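You operate a simulated robot arm through the tools that you are given. There is no shell and no other tool.

Carry out the task below with a simulated robot arm. There is one attempt and no reset: what you move stays moved.

Task
Put things in order on the top of the work table. At the end: the purple can (marked "OIL") from the top of the work table stands where the silver zinc tin stood; the gold fitting from the top of the work table stands where the purple can stood; the silver zinc tin stands where the orange tube (marked "SEAL") stood; the orange tube from the top of the work table stands on top of the orange battery; whatever was shut is shut again. Leave all else as you found it, and nothing knocked over.

The check looks at the end state, three seconds after you hand in, the way a careful person would. Anything else that was tipped, shoved, dropped, spilled or broken makes it a failure. A push-on lid holds only when it is set on centred and level and pressed home; a screw cap is set on level and turned clockwise until tight.

Robot
A 6-joint arm with a two-finger parallel gripper, fixed in place. Base frame: the origin is at the foot of the arm, x ahead of it, y to its left, z up; the work surface is at about z = 0. Lengths are in m, angles in degrees, forces in N, time in s.
With the tool pointing down near the work surface it reaches from about 0.14 to 0.58 m from the base axis. Its first joint turns from -66.0 to 66.0 degrees. Payload 2.1 kg.
Tool frame: the origin (TCP) lies between the finger pads and is the grasp point; the fingertips stand 0.03 m ahead of it; z points along the fingers, y is the line along which they close. Largest opening 0.094 m; finger width 0.028, thickness 0.01; the body of the gripper, 0.05 by 0.096 m, starts 0.055 m behind the TCP.
Orientation is told as [roll, pitch, yaw] about the base's x, y, z axes, in that order, counted from this pose: with the fingers straight down and closing along the base's y, the tool's x points along the base's -x, its y along +y and its z along -z.

Tools
- The arm moves only by the tool step_arm. Its argument "motion" is text: rows parted by semicolons, each of 7 numbers parted by spaces: the finger opening in cm, from 0 to 9.4, then the shift along the tool's x, y, z in units of 25 mm (1.0 is 25 mm), then the turn, a rotation vector about the tool's x, y, z in units of 8 degrees (1.0 is 8 degrees). In form: fingers tx ty tz rx ry rz; .... A call has 1 to 20 rows; each row shifts and turns the commanded pose from where the row before left it, along the tool's axes as they then stand. A call with a number of a shift or a turn outside -1 to 1 is refused whole. Rows are played at 5 a second. More than 0.05 m and 8.6 degrees between two rows, or a gripper value outside its range, and nothing of the call is played. A pose out of reach is approached as far as the arm can. The call stops where the force on the tool passes 40 N (or 10 N more than at its start, if that is more) or the arm is blocked; 0.2 s more then pass. The fingers move at their own pace (about 0.072 m/s each) and stop on an object; they squeeze with about 27 N. The grip force told is the motor's: it shows also when the fingers shut on nothing. Time passes only in rows, and 0.2 s behind the last, so rows that do not move let the fingers close. It gives the time, the measured TCP pose, the force on the tool (base axes), the opening and the grip force at its end, in the units of the frame above (readings bear some noise), with the torque about the TCP (base axes, N m) and any sound that the robot's microphone picked up, and new pictures: "views" is both (left out), scene, wrist or none.
- Cameras (640 x 400 px; columns grow to the right, rows downward): "scene" is fixed at [0.0533, -0.3628, 0.5037]; the picture's right is [0.82, -0.57, 0.00], its down [-0.23, -0.33, -0.91] and it looks along [0.52, 0.75, -0.41] (base axes); focal length 317 px, centre (320, 200). "wrist" rides on the gripper at [0.076, 0.014, -0.103] in the tool frame; the picture's right is [-0.18, 0.98, 0.00], its down [-0.75, -0.14, -0.64] and it looks along [-0.63, -0.12, 0.77] (tool axes); focal length 243 px, centre (320, 200).
- measure_at(camera, pixels): for up to 12 pixels [column, row] of the newest picture of that camera ("zoom" is the newest enlarged one), the place [x, y, z] in the base frame of the surface seen there, good to about 0.002 m. It takes no simulated time.
- close_up(camera, box): a new picture of the part [left, top, right, bottom] of that camera's present view, enlarged. It takes no simulated time.
- finish_job(): hands the job in; it is judged then, once.

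Open the gripper and draw the arm clear of the work before you hand the job in, unless the task says otherwise.

The tools are called after "Emit:" as name(argument=value, ...) on one line, values as JSON. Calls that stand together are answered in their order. step_arm: Moves the arm, as the interface text tells. Its arguments: {"type":"object","properties":{"motion":{"type":"string"},"views":{"type":"string","enum":["both","scene","wrist","none"]}},"required":["motion"]} The other tools are called the same way: measure_at (camera, pixels) gives the place of the surface under pixels of a picture; close_up (camera, box) takes an enlarged picture of a part of a camera's view; finish_job () hands the job in.

At the start:

```text
time: 0.0
tcp_pos: [0.1886, 0.2375, 0.3709]
tcp_rot: [0.0, -0.1, 0.0]
ft_force: [0.1, -0.5, 0.1]
moment: [-0.01, -0.03, 0.0]
width: 0.0937
gripper_force: 0.0
```

scene: 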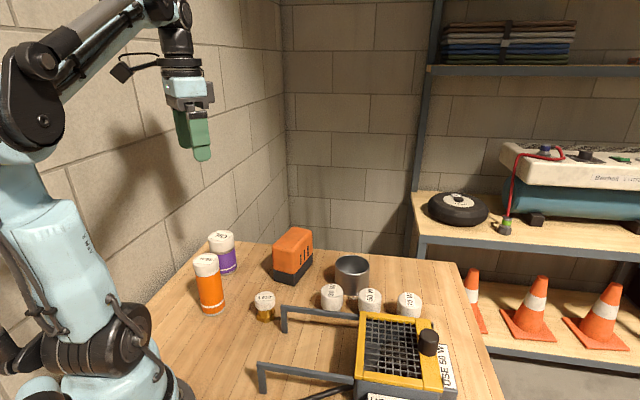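
wrist: 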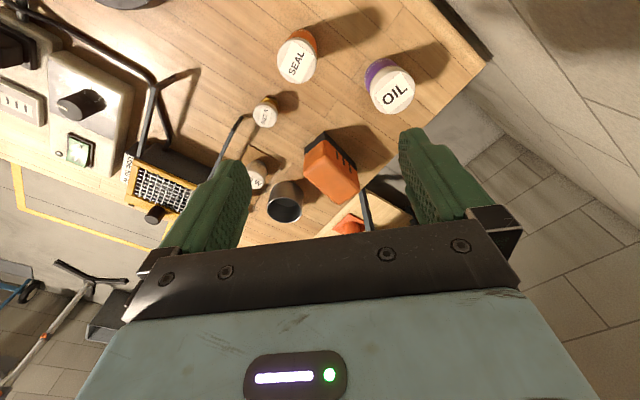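

I see the orange tube near (210,285), purple can (222,252), gold fitting (265,305), the orange battery (293,255), a silver tin (352,275), and three white-capped items. I take close-ups to tell them apart.

Emit:
close_up(camera="scene", box=[170, 210, 330, 330])

Emit:
close_up(camera="scene", box=[300, 240, 460, 340])

Emit:
close_up(camera="wrist", box=[180, 0, 480, 230])

```text
3.33 times, centred on (250, 270) of scene
```

zoom: 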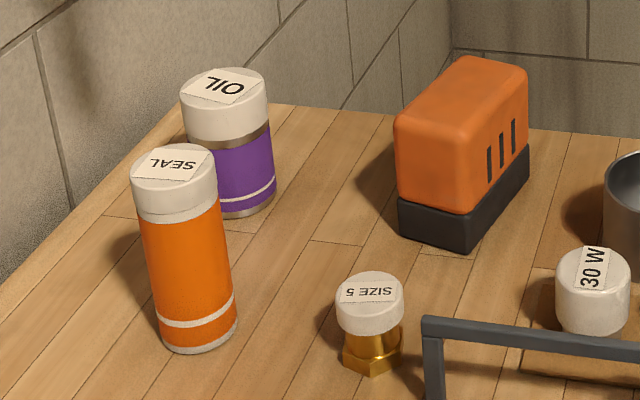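

```text
4.00 times, centred on (380, 290) of scene
```

zoom: 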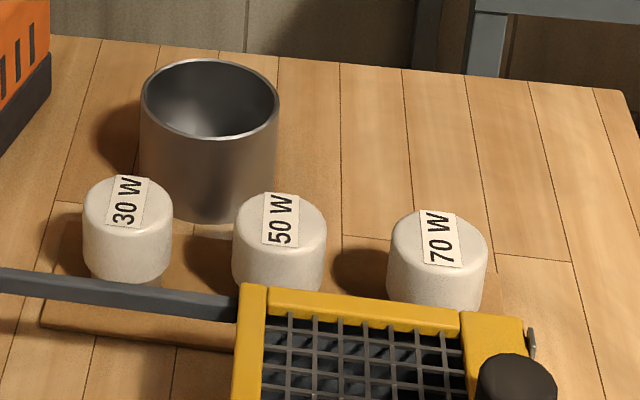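

```text
1.74 times, centred on (330, 115) of wrist
```

zoom: 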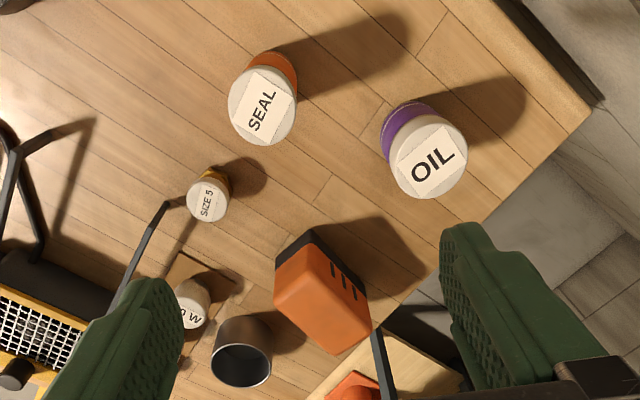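

The tin is open-topped and stands just behind the "30 W"/"50 W" pieces. I measure the key surfaces in the scene picture.

Emit:
measure_at(camera="scene", pixels=[[206, 258], [221, 236], [265, 297], [293, 236], [352, 262], [332, 291], [370, 296], [410, 300], [352, 256], [352, 270], [336, 268], [369, 268]])

Emit:
measure_at(camera="wrist", pixels=[[297, 62], [392, 93], [264, 115], [335, 185], [284, 205], [284, 189], [268, 200], [301, 200], [256, 172], [320, 150], [350, 145], [330, 200]])

```text
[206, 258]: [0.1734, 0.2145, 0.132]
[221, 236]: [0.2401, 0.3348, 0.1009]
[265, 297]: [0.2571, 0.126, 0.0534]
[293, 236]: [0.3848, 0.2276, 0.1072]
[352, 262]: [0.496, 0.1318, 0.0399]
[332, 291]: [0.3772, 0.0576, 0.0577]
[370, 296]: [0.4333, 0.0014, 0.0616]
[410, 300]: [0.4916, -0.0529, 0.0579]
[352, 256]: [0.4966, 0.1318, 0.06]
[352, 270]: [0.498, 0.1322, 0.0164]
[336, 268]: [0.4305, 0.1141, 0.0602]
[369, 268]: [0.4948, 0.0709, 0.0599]
```

```text
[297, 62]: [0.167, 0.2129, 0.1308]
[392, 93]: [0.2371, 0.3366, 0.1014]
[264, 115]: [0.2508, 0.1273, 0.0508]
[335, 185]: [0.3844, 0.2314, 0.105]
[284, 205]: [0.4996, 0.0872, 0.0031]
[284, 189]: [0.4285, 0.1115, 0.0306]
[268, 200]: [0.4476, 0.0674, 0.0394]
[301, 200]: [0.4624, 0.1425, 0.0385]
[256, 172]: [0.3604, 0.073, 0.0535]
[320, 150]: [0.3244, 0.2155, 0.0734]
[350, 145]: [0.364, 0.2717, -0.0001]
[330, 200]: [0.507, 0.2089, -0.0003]
```

I measure the rims and edges in enlarged views: first tube, can and battery.

Emit:
close_up(camera="scene", box=[255, 220, 335, 290])

```text
5.71 times, centred on (295, 255) of scene
```

zoom: 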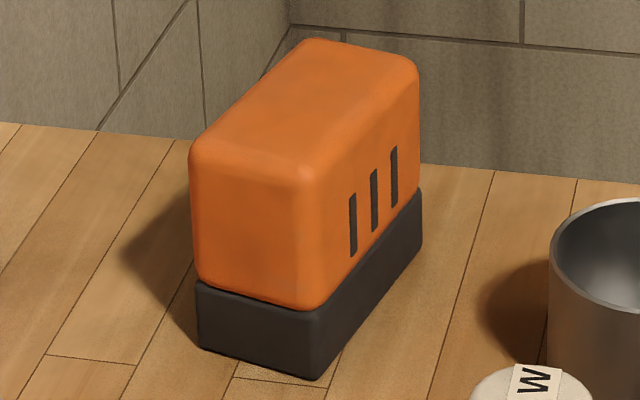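

The battery's top corners appear at about (200,147), (310,165), (405,62), (312,45) in the zoom. I measure around these and the footprint.

Emit:
measure_at(camera="zoom", pixels=[[208, 142], [302, 160], [402, 64], [315, 47], [305, 105], [250, 100], [355, 110], [260, 150], [360, 55], [198, 348], [316, 378], [421, 248]])

Emit:
measure_at(camera="scene", pixels=[[201, 256], [211, 256], [206, 254], [206, 262], [195, 262], [217, 260], [200, 310], [222, 307], [213, 314], [222, 250], [210, 250], [233, 248]])

```text
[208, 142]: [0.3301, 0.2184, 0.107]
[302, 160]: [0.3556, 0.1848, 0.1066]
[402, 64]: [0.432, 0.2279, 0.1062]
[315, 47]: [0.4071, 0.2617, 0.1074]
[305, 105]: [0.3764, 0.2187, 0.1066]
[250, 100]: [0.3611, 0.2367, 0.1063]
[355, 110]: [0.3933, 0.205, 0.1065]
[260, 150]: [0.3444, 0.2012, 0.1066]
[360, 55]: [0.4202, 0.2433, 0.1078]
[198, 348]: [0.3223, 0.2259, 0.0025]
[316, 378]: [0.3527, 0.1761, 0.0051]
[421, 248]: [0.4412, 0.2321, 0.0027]
```

```text
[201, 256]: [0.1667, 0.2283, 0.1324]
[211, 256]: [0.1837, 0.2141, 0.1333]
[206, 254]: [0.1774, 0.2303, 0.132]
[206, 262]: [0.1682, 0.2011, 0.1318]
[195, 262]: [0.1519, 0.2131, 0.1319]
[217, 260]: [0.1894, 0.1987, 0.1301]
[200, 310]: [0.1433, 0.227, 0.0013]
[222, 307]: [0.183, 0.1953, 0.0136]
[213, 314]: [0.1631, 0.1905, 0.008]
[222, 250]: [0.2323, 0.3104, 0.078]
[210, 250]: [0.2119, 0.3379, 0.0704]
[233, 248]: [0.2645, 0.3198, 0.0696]
```

Battery top centre is about (0.381, 0.223, 0.107). Now a closer view of the tube and can to find their axis and diameter.

Emit:
close_up(camera="scene", box=[180, 225, 260, 320])

```text
4.21 times, centred on (220, 272) of scene
```

zoom: 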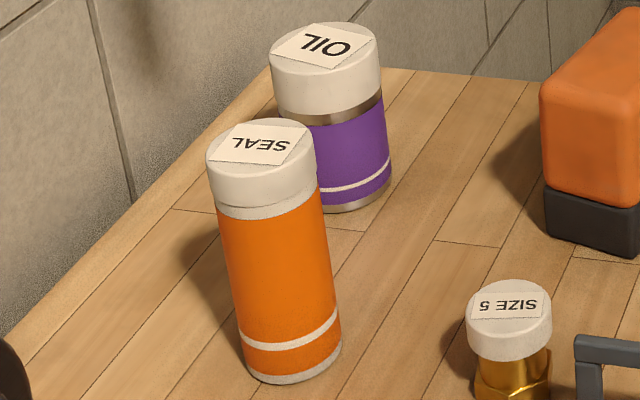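

Measuring lid rim points of tube and can, and of the fitting.

Emit:
measure_at(camera="zoom", pixels=[[210, 155], [312, 144], [257, 122], [264, 181], [222, 172], [305, 167], [272, 58], [378, 44], [322, 25], [330, 83], [290, 75], [370, 65]])

Emit:
measure_at(camera="zoom", pixels=[[469, 312], [549, 305], [507, 282], [511, 331], [510, 350], [515, 390], [233, 290], [325, 260], [285, 280], [350, 160], [300, 150], [385, 150]])

```text
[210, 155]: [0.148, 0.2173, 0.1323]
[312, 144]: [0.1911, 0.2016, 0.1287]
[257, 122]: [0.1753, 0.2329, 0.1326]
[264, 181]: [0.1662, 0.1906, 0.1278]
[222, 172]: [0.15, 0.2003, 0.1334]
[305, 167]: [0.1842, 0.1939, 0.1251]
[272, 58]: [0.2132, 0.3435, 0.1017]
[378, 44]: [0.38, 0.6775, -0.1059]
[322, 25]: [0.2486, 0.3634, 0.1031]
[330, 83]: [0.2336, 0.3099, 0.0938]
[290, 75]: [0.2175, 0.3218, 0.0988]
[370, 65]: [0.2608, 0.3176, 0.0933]
```

```text
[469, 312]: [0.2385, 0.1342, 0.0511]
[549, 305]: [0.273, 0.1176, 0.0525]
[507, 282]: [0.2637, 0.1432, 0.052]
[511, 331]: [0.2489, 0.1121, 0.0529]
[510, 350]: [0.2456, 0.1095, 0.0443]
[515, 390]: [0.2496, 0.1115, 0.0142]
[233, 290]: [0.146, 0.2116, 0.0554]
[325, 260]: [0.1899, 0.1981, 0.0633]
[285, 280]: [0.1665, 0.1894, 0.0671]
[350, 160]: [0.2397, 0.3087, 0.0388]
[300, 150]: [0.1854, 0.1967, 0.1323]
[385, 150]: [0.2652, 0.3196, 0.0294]
```

Tube axis ≈ (0.170, 0.212) r≈0.0225; can ≈ (0.240, 0.336) r≈0.028; fitting ≈ (0.2555, 0.127) r≈0.0185. Now the tin and the lamp handle.

Emit:
close_up(camera="scene", box=[275, 245, 435, 345])

```text
4.00 times, centred on (355, 295) of scene
```

zoom: 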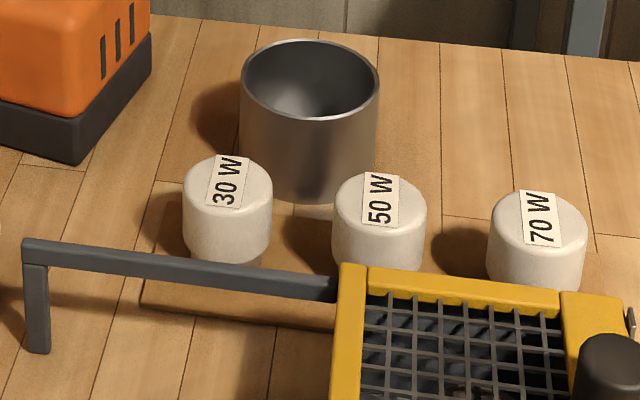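

Measuring the tin's rim and foot, the neighbours and the handle bar.

Emit:
measure_at(camera="zoom", pixels=[[241, 82], [377, 85], [309, 41], [309, 121], [270, 114], [350, 113], [242, 180], [305, 200], [375, 165], [305, 150], [30, 242], [330, 280]])

Emit:
measure_at(camera="zoom", pixels=[[226, 183], [378, 200], [538, 218], [35, 350], [185, 185], [270, 190], [335, 200], [425, 210], [200, 315], [230, 245], [370, 260], [160, 180]])

```text
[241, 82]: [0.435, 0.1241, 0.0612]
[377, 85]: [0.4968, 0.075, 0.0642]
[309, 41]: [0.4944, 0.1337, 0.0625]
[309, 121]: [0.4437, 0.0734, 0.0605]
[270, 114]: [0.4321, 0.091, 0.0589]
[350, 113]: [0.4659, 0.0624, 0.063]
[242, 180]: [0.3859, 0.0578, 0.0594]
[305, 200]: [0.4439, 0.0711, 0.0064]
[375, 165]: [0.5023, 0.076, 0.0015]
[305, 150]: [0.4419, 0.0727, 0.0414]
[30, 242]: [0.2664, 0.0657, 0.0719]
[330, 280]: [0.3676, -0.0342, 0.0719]
```

```text
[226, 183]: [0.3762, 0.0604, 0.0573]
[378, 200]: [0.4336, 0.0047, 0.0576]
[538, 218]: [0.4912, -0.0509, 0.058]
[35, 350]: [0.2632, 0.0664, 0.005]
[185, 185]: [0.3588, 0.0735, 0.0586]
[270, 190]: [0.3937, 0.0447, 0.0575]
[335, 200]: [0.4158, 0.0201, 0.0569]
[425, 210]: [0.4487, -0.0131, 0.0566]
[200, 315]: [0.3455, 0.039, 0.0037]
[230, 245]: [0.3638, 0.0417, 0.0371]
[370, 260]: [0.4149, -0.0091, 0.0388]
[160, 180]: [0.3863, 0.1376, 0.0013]
```

I look at the tin's foot and the thin board under the "W" pieces to see whether the tin stands on the board.

Emit:
close_up(camera="scene", box=[305, 260, 385, 330])

Emit:
close_up(camera="wrist", box=[225, 140, 325, 225])

```text
5.71 times, centred on (345, 295) of scene
```

zoom: 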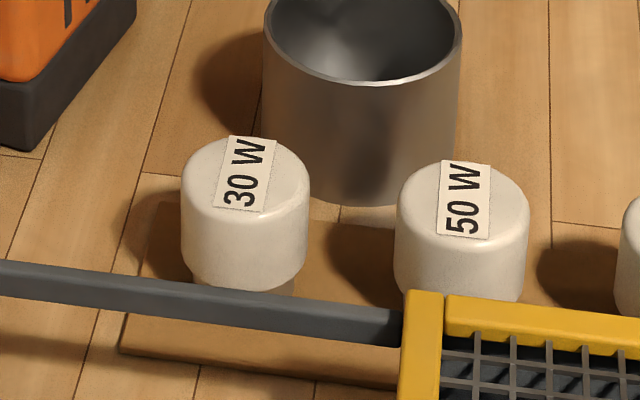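

```text
4.71 times, centred on (275, 182) of wrist
```

zoom: 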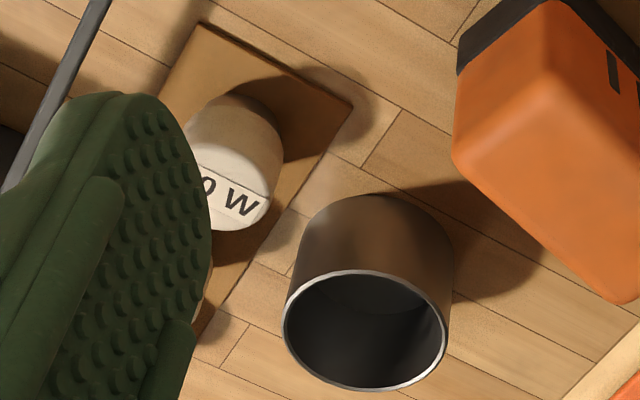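

The tin stands on the table itself, clear of the board (its edge passes beside the tin). I first move over the orange tube axis (0.170, 0.212), staying above it, and look.

Emit:
step_arm(motion="9.4 0.744 -0.51 0 0 0 0; 9.4 0 -0.51 0 0 0 0; 9.4 0 0 1 0 0 0; 9.4 0 0 1 0 0 0; 9.4 0 0 1 0 0 0; 9.4 0 0 1 0 0 0; 9.4 0 0 1 0 0 0; 9.4 0 0 0.8 0 0 0; 9.4 0 0 0 0 0 0", views="both")

```text
time: 2.0
tcp_pos: [0.171, 0.2136, 0.2262]
tcp_rot: [0.1, -0.1, -0.1]
ft_force: [0.7, 0.3, 0.4]
moment: [-0.01, 0.04, 0.01]
width: 0.0939
gripper_force: 0.1
```

scene: 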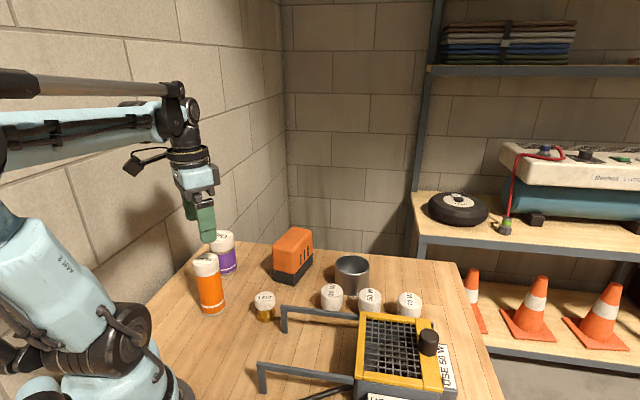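
wrist: 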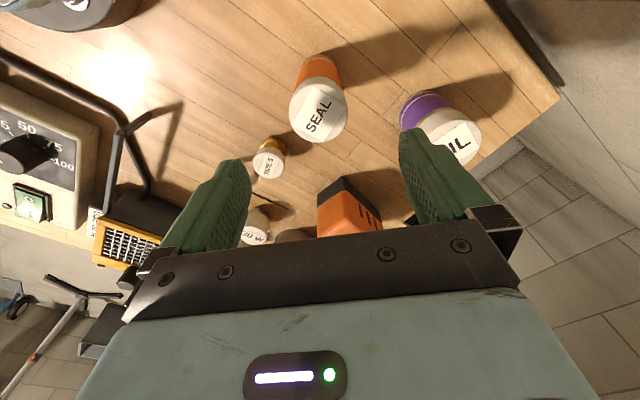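

The tube's lid is at (318,110) in the wrist view, where a point straight below the TCP should appear (320,118). I check its place with wrist measurements before descending.

Emit:
measure_at(camera="wrist", pixels=[[291, 112], [346, 108], [318, 139], [318, 82], [300, 132], [338, 130], [318, 110], [310, 75]])

Emit:
close_up(camera="wrist", box=[260, 30, 380, 160])

```text
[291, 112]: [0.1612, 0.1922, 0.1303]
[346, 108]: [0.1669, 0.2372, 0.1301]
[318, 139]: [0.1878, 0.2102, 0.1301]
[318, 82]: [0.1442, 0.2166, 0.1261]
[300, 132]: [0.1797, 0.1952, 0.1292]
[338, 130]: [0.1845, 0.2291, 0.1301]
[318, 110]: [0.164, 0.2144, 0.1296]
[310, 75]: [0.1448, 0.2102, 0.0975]
```

```text
3.08 times, centred on (320, 95) of wrist
```

zoom: 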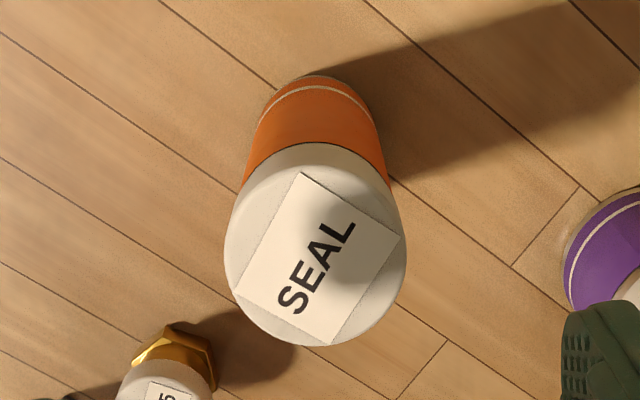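

The wrist view puts the tube at about (0.167, 0.2145), the scene view at (0.170, 0.212), so the TCP is within 2 mm. I shift slightly and descend to z≈0.081 (palm just above the lid), still open.

Emit:
step_arm(motion="9.4 0.08 0 0 0 0 0; 9.4 0 0 1 0 0 0; 9.4 0 0 1 0 0 0; 9.4 0 0 1 0 0 0; 9.4 0 0 1 0 0 0; 9.4 0 0 0.8 0 0 0; 9.4 0 0 0.6 0 0 0; 9.4 0 0 0.4 0 0 0; 9.4 0 0 0 0 0 0", views="both")

```text
time: 4.0
tcp_pos: [0.1699, 0.2151, 0.0796]
tcp_rot: [0.0, 0.0, 0.0]
ft_force: [0.1, -0.2, -0.2]
moment: [0.01, -0.01, 0.0]
width: 0.0937
gripper_force: 0.0
```

scene: 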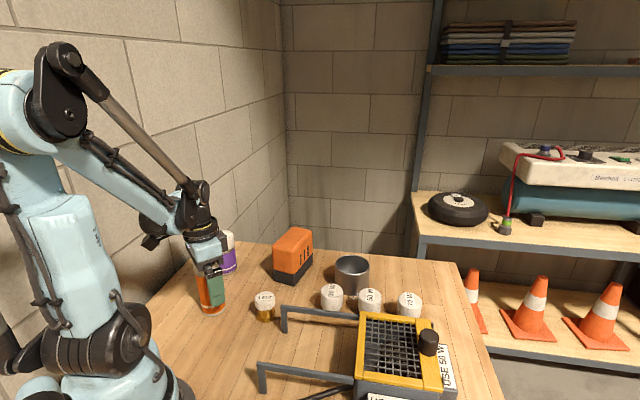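
wrist: 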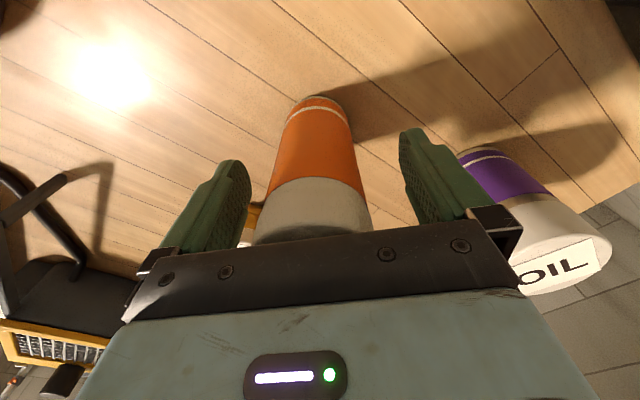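

The tube stands between the fingers (wrist, ~(315,170)), roughly centred. I close the fingers gradually without moving.

Emit:
step_arm(motion="7 0 0 0 0 0 0; 5.8 0 0 0 0 0 0; 5 0 0 0 0 0 0; 4.6 0 0 0 0 0 0; 4.3 0 0 0 0 0 0; 4 0 0 0 0 0 0; 3.5 0 0 0 0 0 0; 3 0 0 0 0 0 0; 3 0 0 0 0 0 0", views="both")

```text
time: 6.0
tcp_pos: [0.1689, 0.2153, 0.0811]
tcp_rot: [0.1, -0.1, 0.0]
ft_force: [-0.1, -0.4, -0.2]
moment: [-0.03, -0.04, -0.02]
width: 0.0488
gripper_force: 27.3
```

scene: 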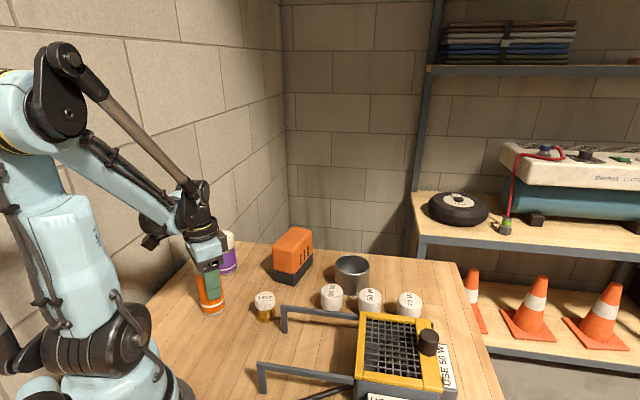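
wrist: 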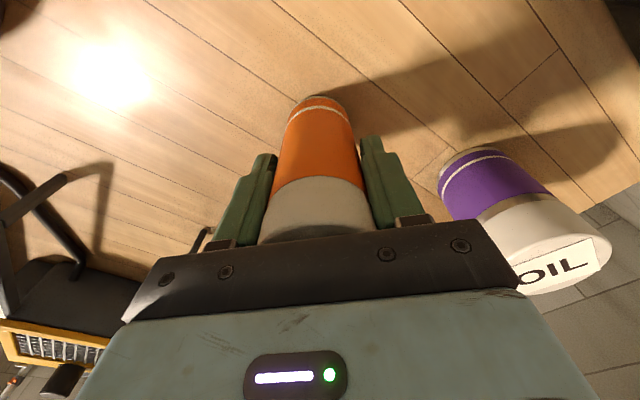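

Gripped at 0.049 width with 27 N. I take a close look at what the pads touch (lid or body).

Emit:
close_up(camera="wrist", box=[200, 80, 440, 250])

Emit:
close_up(camera="scene", box=[165, 220, 265, 320])

```text
2.35 times, centred on (320, 165) of wrist
```

zoom: 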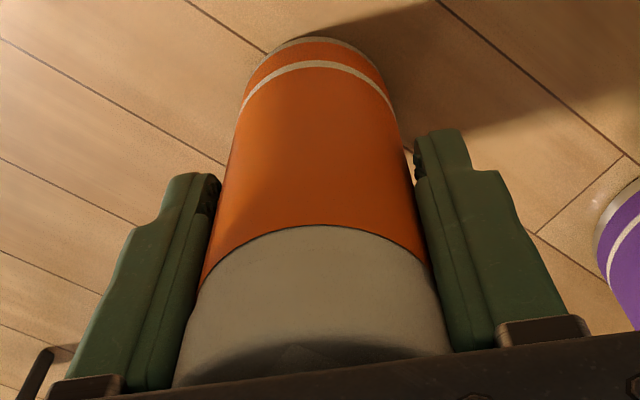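

```text
4.00 times, centred on (215, 270) of scene
```

zoom: 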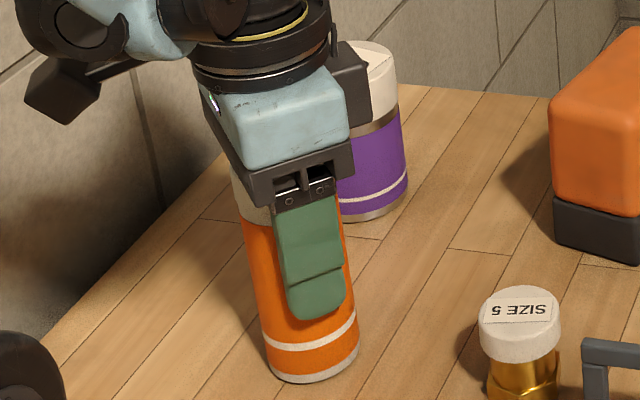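

The pads hold the body just under/over the lid joint. I lift a little slowly and check the tube comes up whole.

Emit:
step_arm(motion="3 0 0 -0.3 0 0 0; 3 0 0 -0.5 0 0 0; 3 0 0 -0.8 0 0 0; 3 0 0 0 0 0 0", views="both")

```text
time: 7.0
tcp_pos: [0.1685, 0.213, 0.1199]
tcp_rot: [0.1, -0.1, 0.0]
ft_force: [-0.6, -0.1, -1.8]
moment: [0.02, 0.02, 0.01]
width: 0.0489
gripper_force: 27.1
```

scene: 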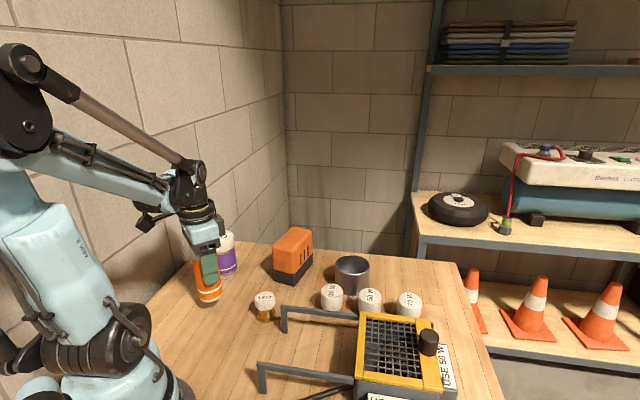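
wrist: 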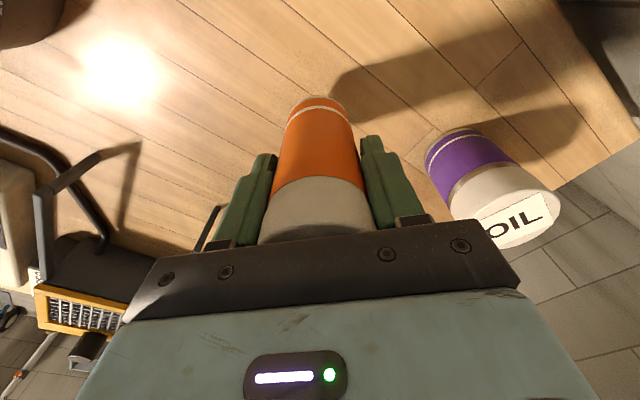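

The tube came up whole (about 1.8 N). I lift to z≈0.245 and carry it over the battery centre (0.381, 0.223).

Emit:
step_arm(motion="3 0 0 -1 0 0 0; 3 0 0 -1 0 0 0; 3 0 0 -1 0 0 0; 3 0 0 -1 0 0 0; 3 0 0 -1 0 0 0; 3 -0.7 0 0 0 0 0; 3 -1 0.06 0 0 0 0; 3 -1 0.06 0 0 0 0; 3 -1 0.06 0 0 0 0; 3 -1 0.06 0 0 0 0; 3 -1 0.06 0 0 0 0; 3 -1 0.06 0 0 0 0; 3 -1 0 0 0 0 0; 3 -0.5 0 0 0 0 0; 3 -0.3 0 0 0 0 0; 3 0 0 0 0 0 0; 3 0 0 0 0 0 0", views="both")

```text
time: 10.6
tcp_pos: [0.381, 0.2223, 0.2465]
tcp_rot: [0.2, -0.1, 0.0]
ft_force: [0.1, 0.8, -2.4]
moment: [0.03, 0.02, 0.0]
width: 0.0494
gripper_force: 27.3
```

scene: 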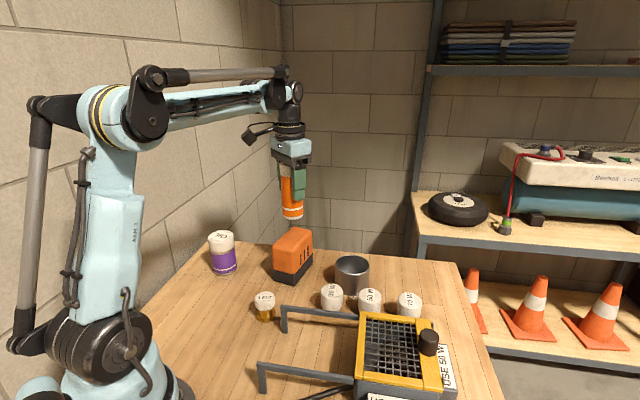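
wrist: 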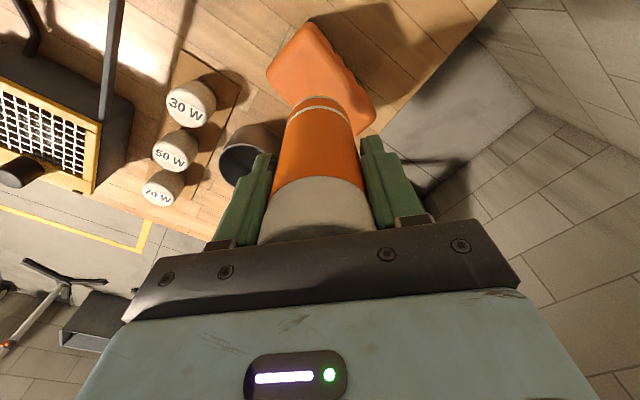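

The tube hangs over the battery. I zoom in to check the tube's lower rim against the battery top.

Emit:
close_up(camera="scene", box=[250, 140, 350, 290])

```text
2.67 times, centred on (300, 215) of scene
```

zoom: 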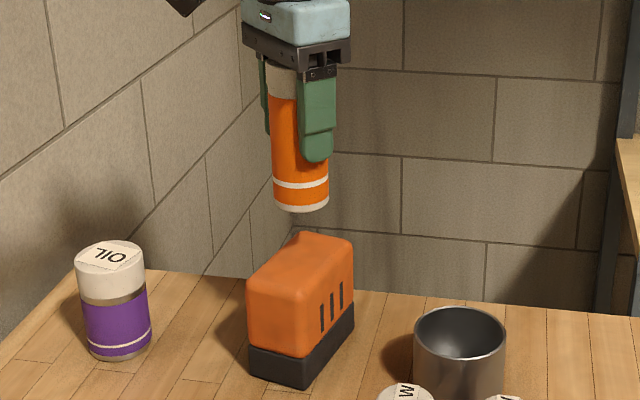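

Measuring the tube's lower rim and the battery top again.

Emit:
measure_at(camera="zoom", pixels=[[276, 204], [327, 203], [301, 209], [288, 209], [315, 208], [300, 195], [276, 190], [326, 190], [253, 282], [298, 292], [346, 245], [305, 236]])

```text
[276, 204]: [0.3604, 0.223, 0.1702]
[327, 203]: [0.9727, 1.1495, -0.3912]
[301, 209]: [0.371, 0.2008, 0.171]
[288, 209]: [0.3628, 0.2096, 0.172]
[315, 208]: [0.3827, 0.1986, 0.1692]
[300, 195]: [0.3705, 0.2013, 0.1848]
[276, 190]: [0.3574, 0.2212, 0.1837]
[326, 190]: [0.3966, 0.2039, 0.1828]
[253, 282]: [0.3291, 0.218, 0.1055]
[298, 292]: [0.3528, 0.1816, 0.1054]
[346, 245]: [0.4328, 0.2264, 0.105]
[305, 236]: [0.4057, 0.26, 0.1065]
```

The tube axis is at about (0.381, 0.223), right over the battery centre, its foot at z≈0.166. I descend to a few mm above the top (0.1065), level.

Emit:
step_arm(motion="3 0 0 0.7 0 0 0; 3 0 0 0.7 0 0 0; 3 0 0 0.5 0 0 0; 3 0 0 0.2 0 0 0; 3 0 0 0.05 0 0 0; 3 0 0 0 0 0 0; 3 0 0 0 0 0 0", views="both")

```text
time: 12.2
tcp_pos: [0.3819, 0.223, 0.1925]
tcp_rot: [0.1, -0.1, 0.0]
ft_force: [0.3, 0.4, -1.3]
moment: [0.02, -0.01, 0.01]
width: 0.0491
gripper_force: 27.2
```

scene: 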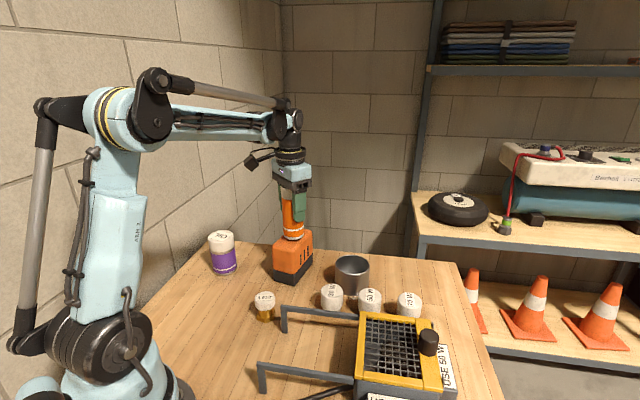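
wrist: 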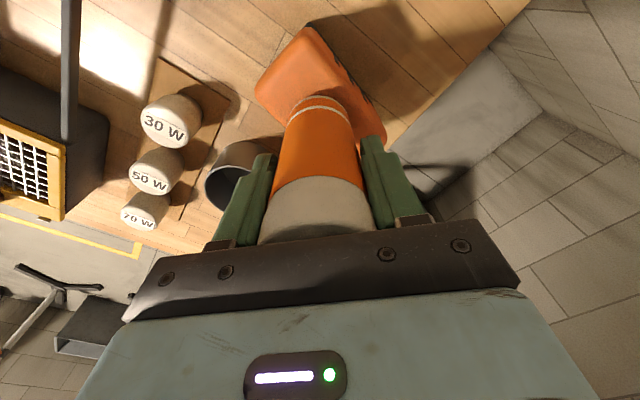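

The foot is about 5 mm above the battery top. I lower in 1 mm rows and watch the vertical force.

Emit:
step_arm(motion="3 0 0 0.04 0 0 0; 3 0 0 0.04 0 0 0; 3 0 0 0.04 0 0 0; 3 0 0 0.04 0 0 0; 3 0 0 0 0 0 0", views="scene")

Emit:
close_up(camera="scene", box=[255, 180, 335, 290])

```text
time: 13.4
tcp_pos: [0.3806, 0.2228, 0.1887]
tcp_rot: [0.1, -0.1, -0.1]
ft_force: [-0.3, 0.6, -2.0]
moment: [0.03, -0.04, -0.01]
width: 0.0489
gripper_force: 26.8
```

scene: 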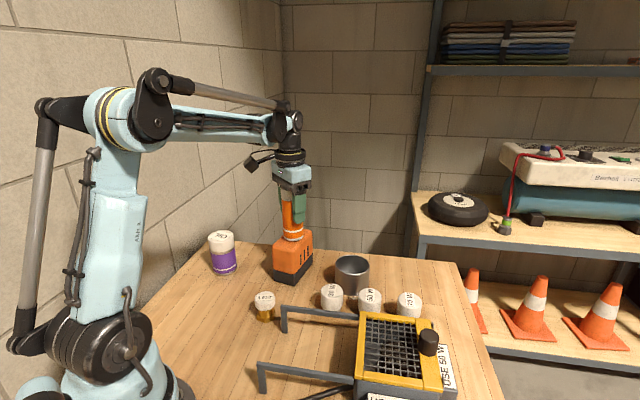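

```text
3.64 times, centred on (295, 235) of scene
```

zoom: 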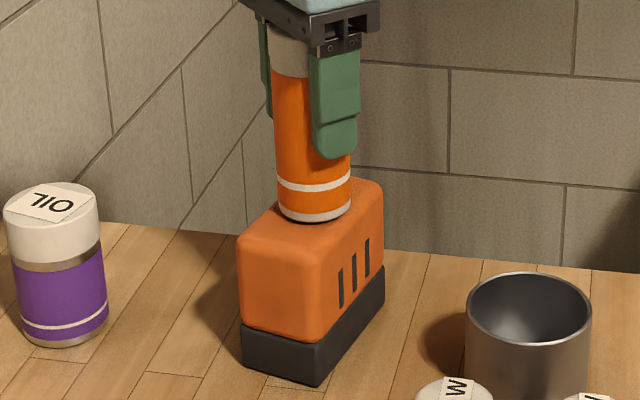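

Force still shows only the tube's weight (-2.0 N), so no contact yet. I lower further in 0.5 mm rows.

Emit:
step_arm(motion="3 0 0 0.02 0 0 0; 3 0 0 0.02 0 0 0; 3 0 0 0 0 0 0", views="none")

```text
time: 14.2
tcp_pos: [0.3809, 0.2218, 0.1872]
tcp_rot: [0.1, -0.1, 0.0]
ft_force: [0.5, -0.1, -2.3]
moment: [-0.01, -0.01, -0.03]
width: 0.049
gripper_force: 26.8
```

No contact yet (-2.3 N); I lower another 0.5 mm at a time.

Emit:
step_arm(motion="3 0 0 0.02 0 0 0; 3 0 0 0.02 0 0 0; 3 0 0 0 0 0 0", views="none")

```text
time: 15.0
tcp_pos: [0.3806, 0.2213, 0.1867]
tcp_rot: [0.2, 0.0, 0.0]
ft_force: [0.3, -0.2, -2.7]
moment: [-0.01, -0.03, -0.01]
width: 0.0491
gripper_force: 26.9
```

Still none; another 1 mm in small rows, checking the force.

Emit:
step_arm(motion="3 0 0 0.02 0 0 0; 3 0 0 0.02 0 0 0; 3 0 0 0 0 0 0", views="none")

```text
time: 15.8
tcp_pos: [0.3807, 0.2204, 0.1853]
tcp_rot: [0.1, -0.1, 0.0]
ft_force: [1.5, -1.3, 25.2]
moment: [0.16, -0.05, 0.02]
width: 0.0491
gripper_force: 26.8
```

Contact now (25 N up). I back off 0.5 mm to relieve it, then look before releasing.

Emit:
step_arm(motion="3 0 0 -0.02 0 0 0; 3 0 0 0 0 0 0", views="both")

Emit:
close_up(camera="scene", box=[255, 180, 335, 290])

```text
time: 16.4
tcp_pos: [0.3793, 0.2214, 0.1867]
tcp_rot: [0.1, 0.1, -0.1]
ft_force: [0.8, 0.1, 2.5]
moment: [0.19, -0.08, -0.04]
width: 0.0488
gripper_force: 26.4
```

scene: 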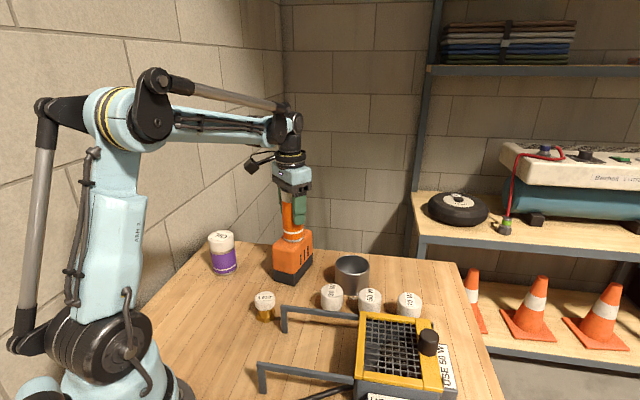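
wrist: 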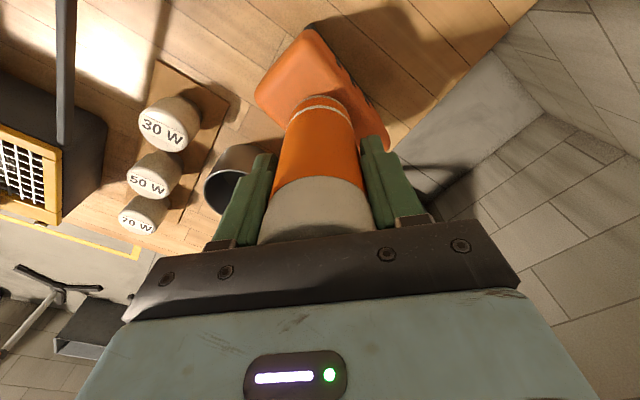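

```text
3.64 times, centred on (295, 235) of scene
```

zoom: 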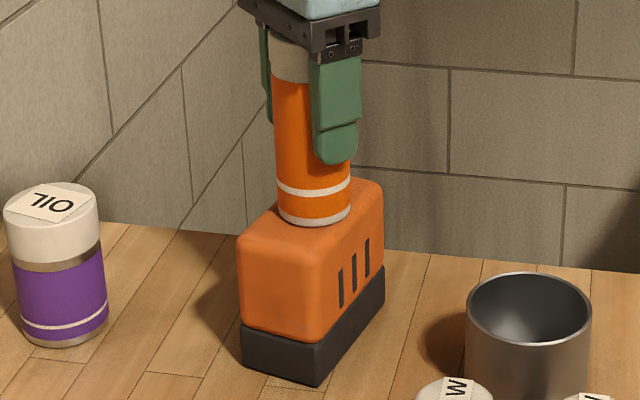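

The tube sits on the battery with near zero load. I open the fingers slowly, staying in place.

Emit:
step_arm(motion="4.9 0 0 0 0 0 0; 5.1 0 0 0 0 0 0; 5.4 0 0 0 0 0 0; 6 0 0 0 0 0 0; 7 0 0 0 0 0 0; 8 0 0 0 0 0 0; 9.4 0 0 0 0 0 0; 9.4 0 0 0 0 0 0", views="both")

Emit:
close_up(camera="scene", box=[255, 180, 335, 290])

```text
time: 18.2
tcp_pos: [0.3812, 0.2208, 0.1839]
tcp_rot: [0.1, -0.1, 0.0]
ft_force: [0.2, 0.1, -0.5]
moment: [0.01, -0.01, -0.03]
width: 0.0938
gripper_force: 0.0
```

scene: 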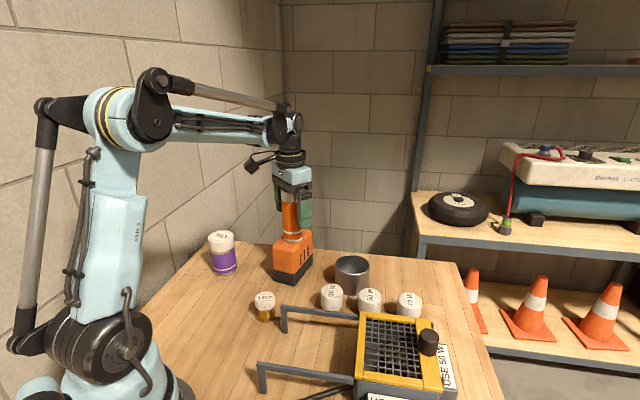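
wrist: 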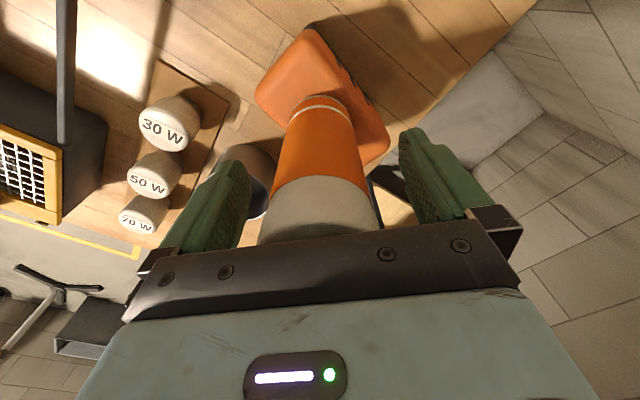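

```text
3.64 times, centred on (295, 235) of scene
```

zoom: 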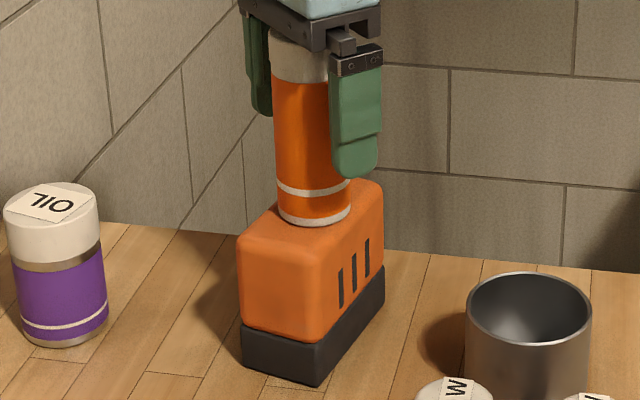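

The tube stands free and upright on the battery. I raise straight up well above it, then move over the tin (0.469, 0.103) and turn to yaw ≈ +46° so the fingers will straddle the tin parallel to the board edge.

Emit:
step_arm(motion="9.4 0 0 -0.5 0 0 0; 9.4 0 0 -1 0 0 0; 9.4 0 0 -1 0 0 0; 9.4 0 0 -1 0 0 0; 9.4 0 0 -1 0 0 0; 9.4 0 0 -1 0 0 0; 9.4 0 0 -0.7 0 0 0; 9.4 0 0 0 0 0 0", views="both")

```text
time: 20.0
tcp_pos: [0.3797, 0.2233, 0.3414]
tcp_rot: [0.0, -0.1, 0.0]
ft_force: [0.1, 0.3, 0.4]
moment: [0.03, -0.01, 0.03]
width: 0.0942
gripper_force: 0.1
```

scene: 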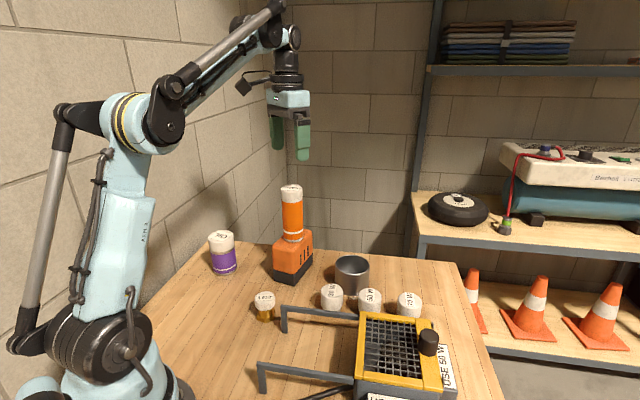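
wrist: 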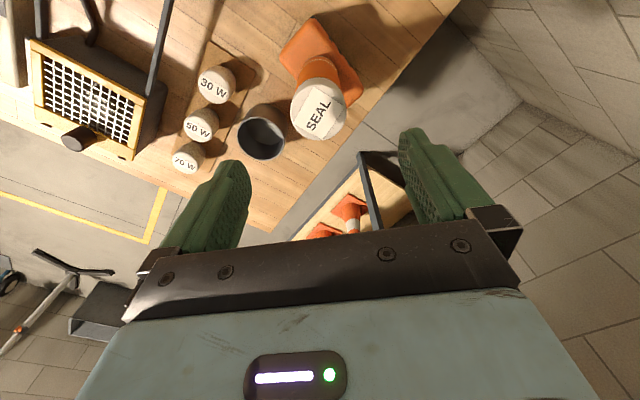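

The tube stands alone on the battery. Now I translate to above the tin and turn.

Emit:
step_arm(motion="9.4 -0.712 -0.956 0 0 0 0; 9.4 -0.712 -0.956 0 0 0 0; 9.4 -0.712 -0.956 0 0 0 0; 9.4 -0.712 -0.956 0 0 0 0; 9.4 -0.712 -0.956 0 0 0 0; 9.4 0 0 0 0 0 -0.96; 9.4 0 0 0 0 0 -0.96; 9.4 0 0 0 0 0 -0.96; 9.4 0 0 0 0 0 -0.96; 9.4 0 0 0 0 0 -0.96; 9.4 0 0 0 0 0 -0.95; 9.4 0 0 1 0 0 0; 9.4 0 0 1 0 0 0; 9.4 0 0 1 0 0 0; 9.4 0 0 1 0 0 0; 9.4 0 0 0 0 0 0; 9.4 0 0 0 0 0 0", views="both")

```text
time: 23.6
tcp_pos: [0.464, 0.1, 0.2339]
tcp_rot: [0.0, -0.2, 46.0]
ft_force: [-0.3, 0.9, 0.2]
moment: [0.0, 0.0, -0.01]
width: 0.0939
gripper_force: 0.1
out of reach, approached as far as the arm can: row 8
```

scene: 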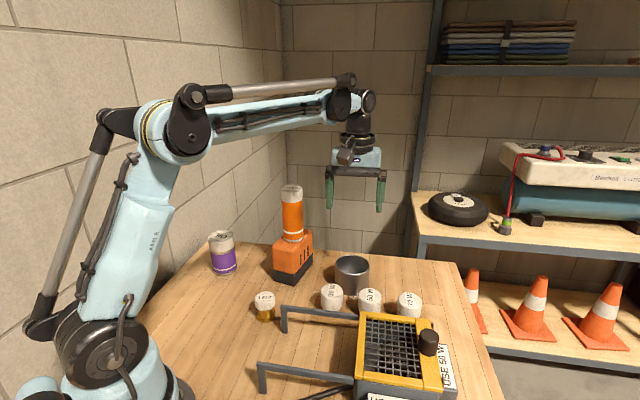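
wrist: 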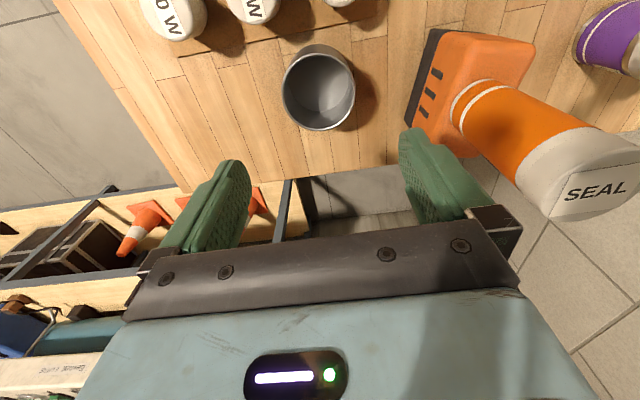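

The tin's rim is around (318,88) in the wrist view, near where the TCP axis projects (320,91). I measure rim points and the neighbours to centre precisely.

Emit:
measure_at(camera="wrist", pixels=[[284, 90], [353, 90], [319, 129], [318, 56], [292, 114], [345, 116], [318, 47], [300, 62], [338, 62], [318, 95]])

Emit:
close_up(camera="wrist", box=[250, 10, 400, 150])

```text
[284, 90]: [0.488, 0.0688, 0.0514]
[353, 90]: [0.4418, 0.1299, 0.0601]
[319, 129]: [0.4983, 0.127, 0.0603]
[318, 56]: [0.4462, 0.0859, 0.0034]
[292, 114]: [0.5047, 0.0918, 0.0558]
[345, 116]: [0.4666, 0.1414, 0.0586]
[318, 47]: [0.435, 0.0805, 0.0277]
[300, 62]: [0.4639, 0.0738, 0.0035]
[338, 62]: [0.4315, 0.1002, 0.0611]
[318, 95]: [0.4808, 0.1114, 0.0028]
```

```text
2.86 times, centred on (325, 80) of wrist
```

zoom: 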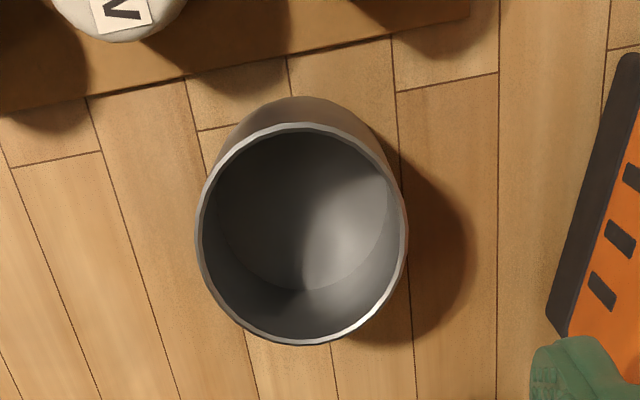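

I sample the bright rim in the enlarged view for a circle fit.

Emit:
measure_at(camera="zoom", pixels=[[199, 225], [404, 235], [302, 342], [305, 127], [228, 156], [378, 162], [222, 305], [380, 308], [200, 250], [402, 215]])

```text
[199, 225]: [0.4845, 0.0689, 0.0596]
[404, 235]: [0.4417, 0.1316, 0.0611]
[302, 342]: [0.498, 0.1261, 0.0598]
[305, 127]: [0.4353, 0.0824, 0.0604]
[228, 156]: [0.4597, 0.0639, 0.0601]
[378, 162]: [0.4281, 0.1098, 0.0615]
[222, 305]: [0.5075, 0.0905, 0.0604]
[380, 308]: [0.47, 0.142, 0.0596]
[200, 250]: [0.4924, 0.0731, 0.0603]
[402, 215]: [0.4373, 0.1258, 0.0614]
```

Tin axis ≈ (0.468, 0.1025), r≈0.039. The TCP is at (0.464, 0.100), so I shift by about 5 mm and lower to z≈0.12 (fingertips still above the rim).

Emit:
step_arm(motion="9.4 -0.18 -0.05 0 0 0 0; 9.4 0 0 1 0 0 0; 9.4 0 0 1 0 0 0; 9.4 0 0 1 0 0 0; 9.4 0 0 1 0 0 0; 9.4 0 0 0.5 0 0 0; 9.4 0 0 0 0 0 0; 9.4 0 0 0 0 0 0", views="both")

```text
time: 25.4
tcp_pos: [0.4673, 0.1045, 0.1211]
tcp_rot: [0.0, -0.1, 46.0]
ft_force: [0.4, -0.4, -0.3]
moment: [-0.01, 0.01, 0.02]
width: 0.0939
gripper_force: 0.1
```

scene: 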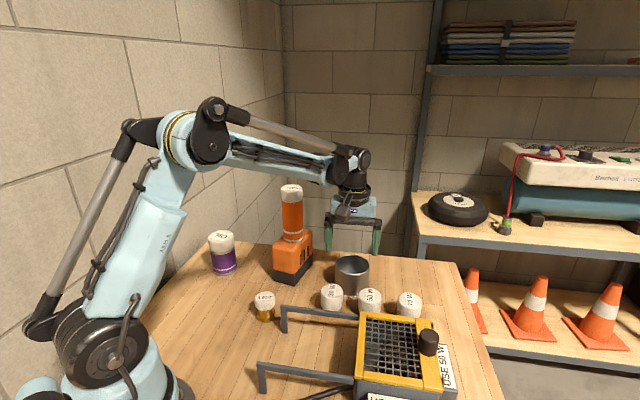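
wrist: 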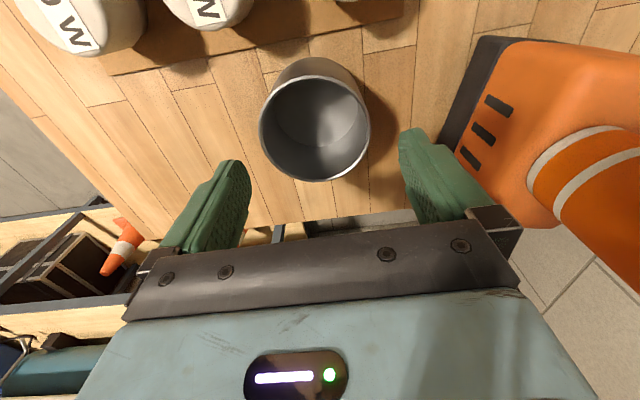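

The rim's left and right edges are at about columns 260 and 369 in the wrist view, i.e. centred slightly left of 320. I measure the rim again from nearer.

Emit:
close_up(camera="wrist", box=[235, 40, 395, 200])

```text
2.50 times, centred on (315, 120) of wrist
```

zoom: 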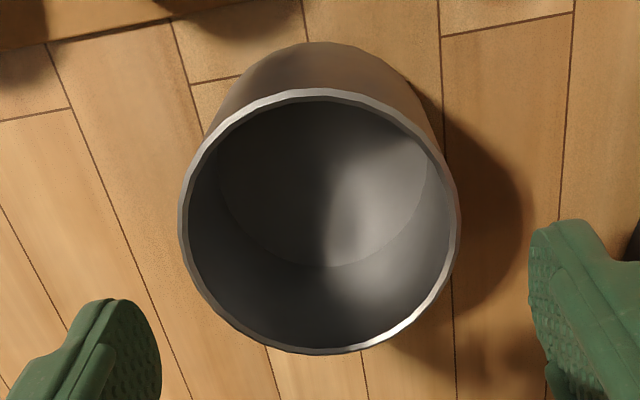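

Sampling the rim points for a second fit.

Emit:
measure_at(camera="zoom", pixels=[[182, 220], [457, 225], [320, 350], [315, 93], [220, 128], [415, 132], [220, 313], [420, 310], [262, 340], [380, 340], [260, 104], [370, 106]])

```text
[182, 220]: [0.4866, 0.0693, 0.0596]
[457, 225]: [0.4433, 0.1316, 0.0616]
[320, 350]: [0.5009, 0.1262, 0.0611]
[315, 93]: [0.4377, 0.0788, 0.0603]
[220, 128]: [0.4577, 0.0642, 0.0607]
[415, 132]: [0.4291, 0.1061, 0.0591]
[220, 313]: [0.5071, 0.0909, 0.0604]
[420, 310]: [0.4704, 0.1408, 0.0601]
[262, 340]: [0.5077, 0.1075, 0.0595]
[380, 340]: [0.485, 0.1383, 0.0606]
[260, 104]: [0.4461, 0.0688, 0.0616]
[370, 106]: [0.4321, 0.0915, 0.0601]
```

The tin centre is (0.4685, 0.1025), so I shift 2.5 mm along -y of the tool and descend to z≈0.037 (fingertips about 7 mm above the table).

Emit:
step_arm(motion="9.4 0 -0.1 0 0 0 0; 9.4 0 0 0.8 0 0 0; 9.4 0 0 0.8 0 0 0; 9.4 0 0 0.6 0 0 0; 9.4 0 0 0.6 0 0 0; 9.4 0 0 0.4 0 0 0; 9.4 0 0 0.15 0 0 0; 9.4 0 0 0 0 0 0; 9.4 0 0 0 0 0 0", views="both")

```text
time: 27.4
tcp_pos: [0.4697, 0.1023, 0.0378]
tcp_rot: [-0.1, 0.0, 46.0]
ft_force: [1.0, 0.0, -0.7]
moment: [-0.02, 0.01, 0.03]
width: 0.0939
gripper_force: 0.2
```

scene: 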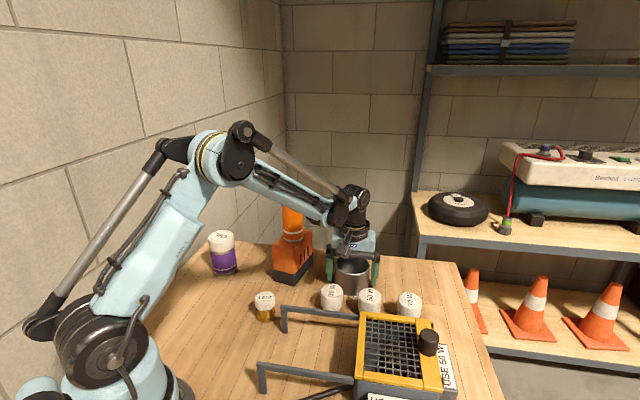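
wrist: 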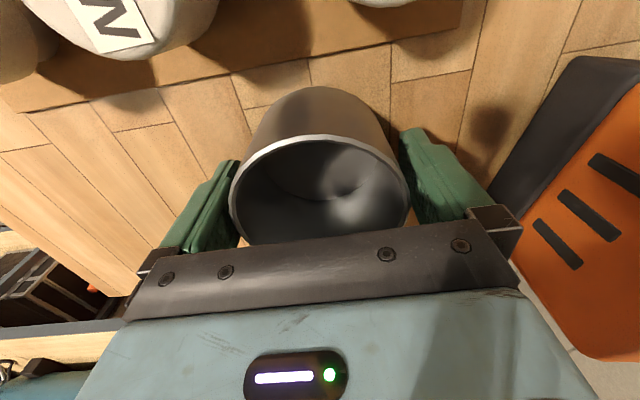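

The tin stands between the fingers, clear of all neighbours. I close slowly.

Emit:
step_arm(motion="9 0 0 0 0 0 0; 8.6 0 0 0 0 0 0; 8.3 0 0 0 0 0 0; 8 0 0 0 0 0 0; 7.8 0 0 0 0 0 0; 7.5 0 0 0 0 0 0; 7 0 0 0 0 0 0; 6.5 0 0 0 0 0 0; 6.5 0 0 0 0 0 0", views="both")

```text
time: 29.4
tcp_pos: [0.4689, 0.1024, 0.0376]
tcp_rot: [0.1, -0.1, 46.1]
ft_force: [0.2, -0.1, 1.2]
moment: [-0.03, -0.03, -0.02]
width: 0.082
gripper_force: 27.0
```

scene: 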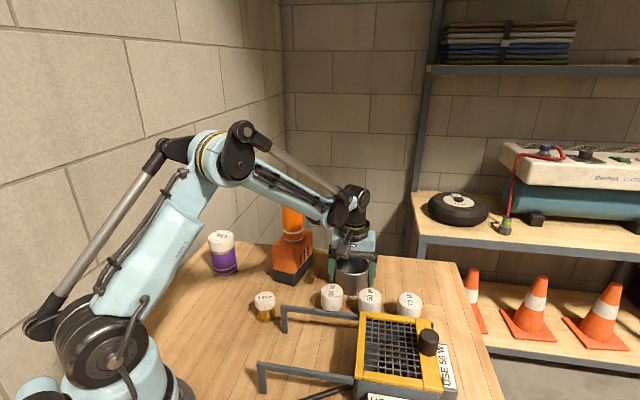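
wrist: 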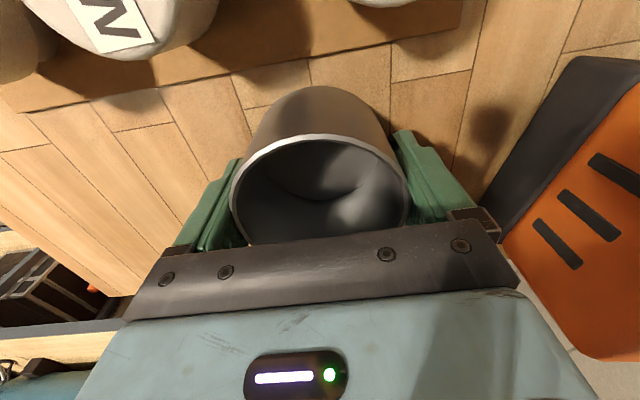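

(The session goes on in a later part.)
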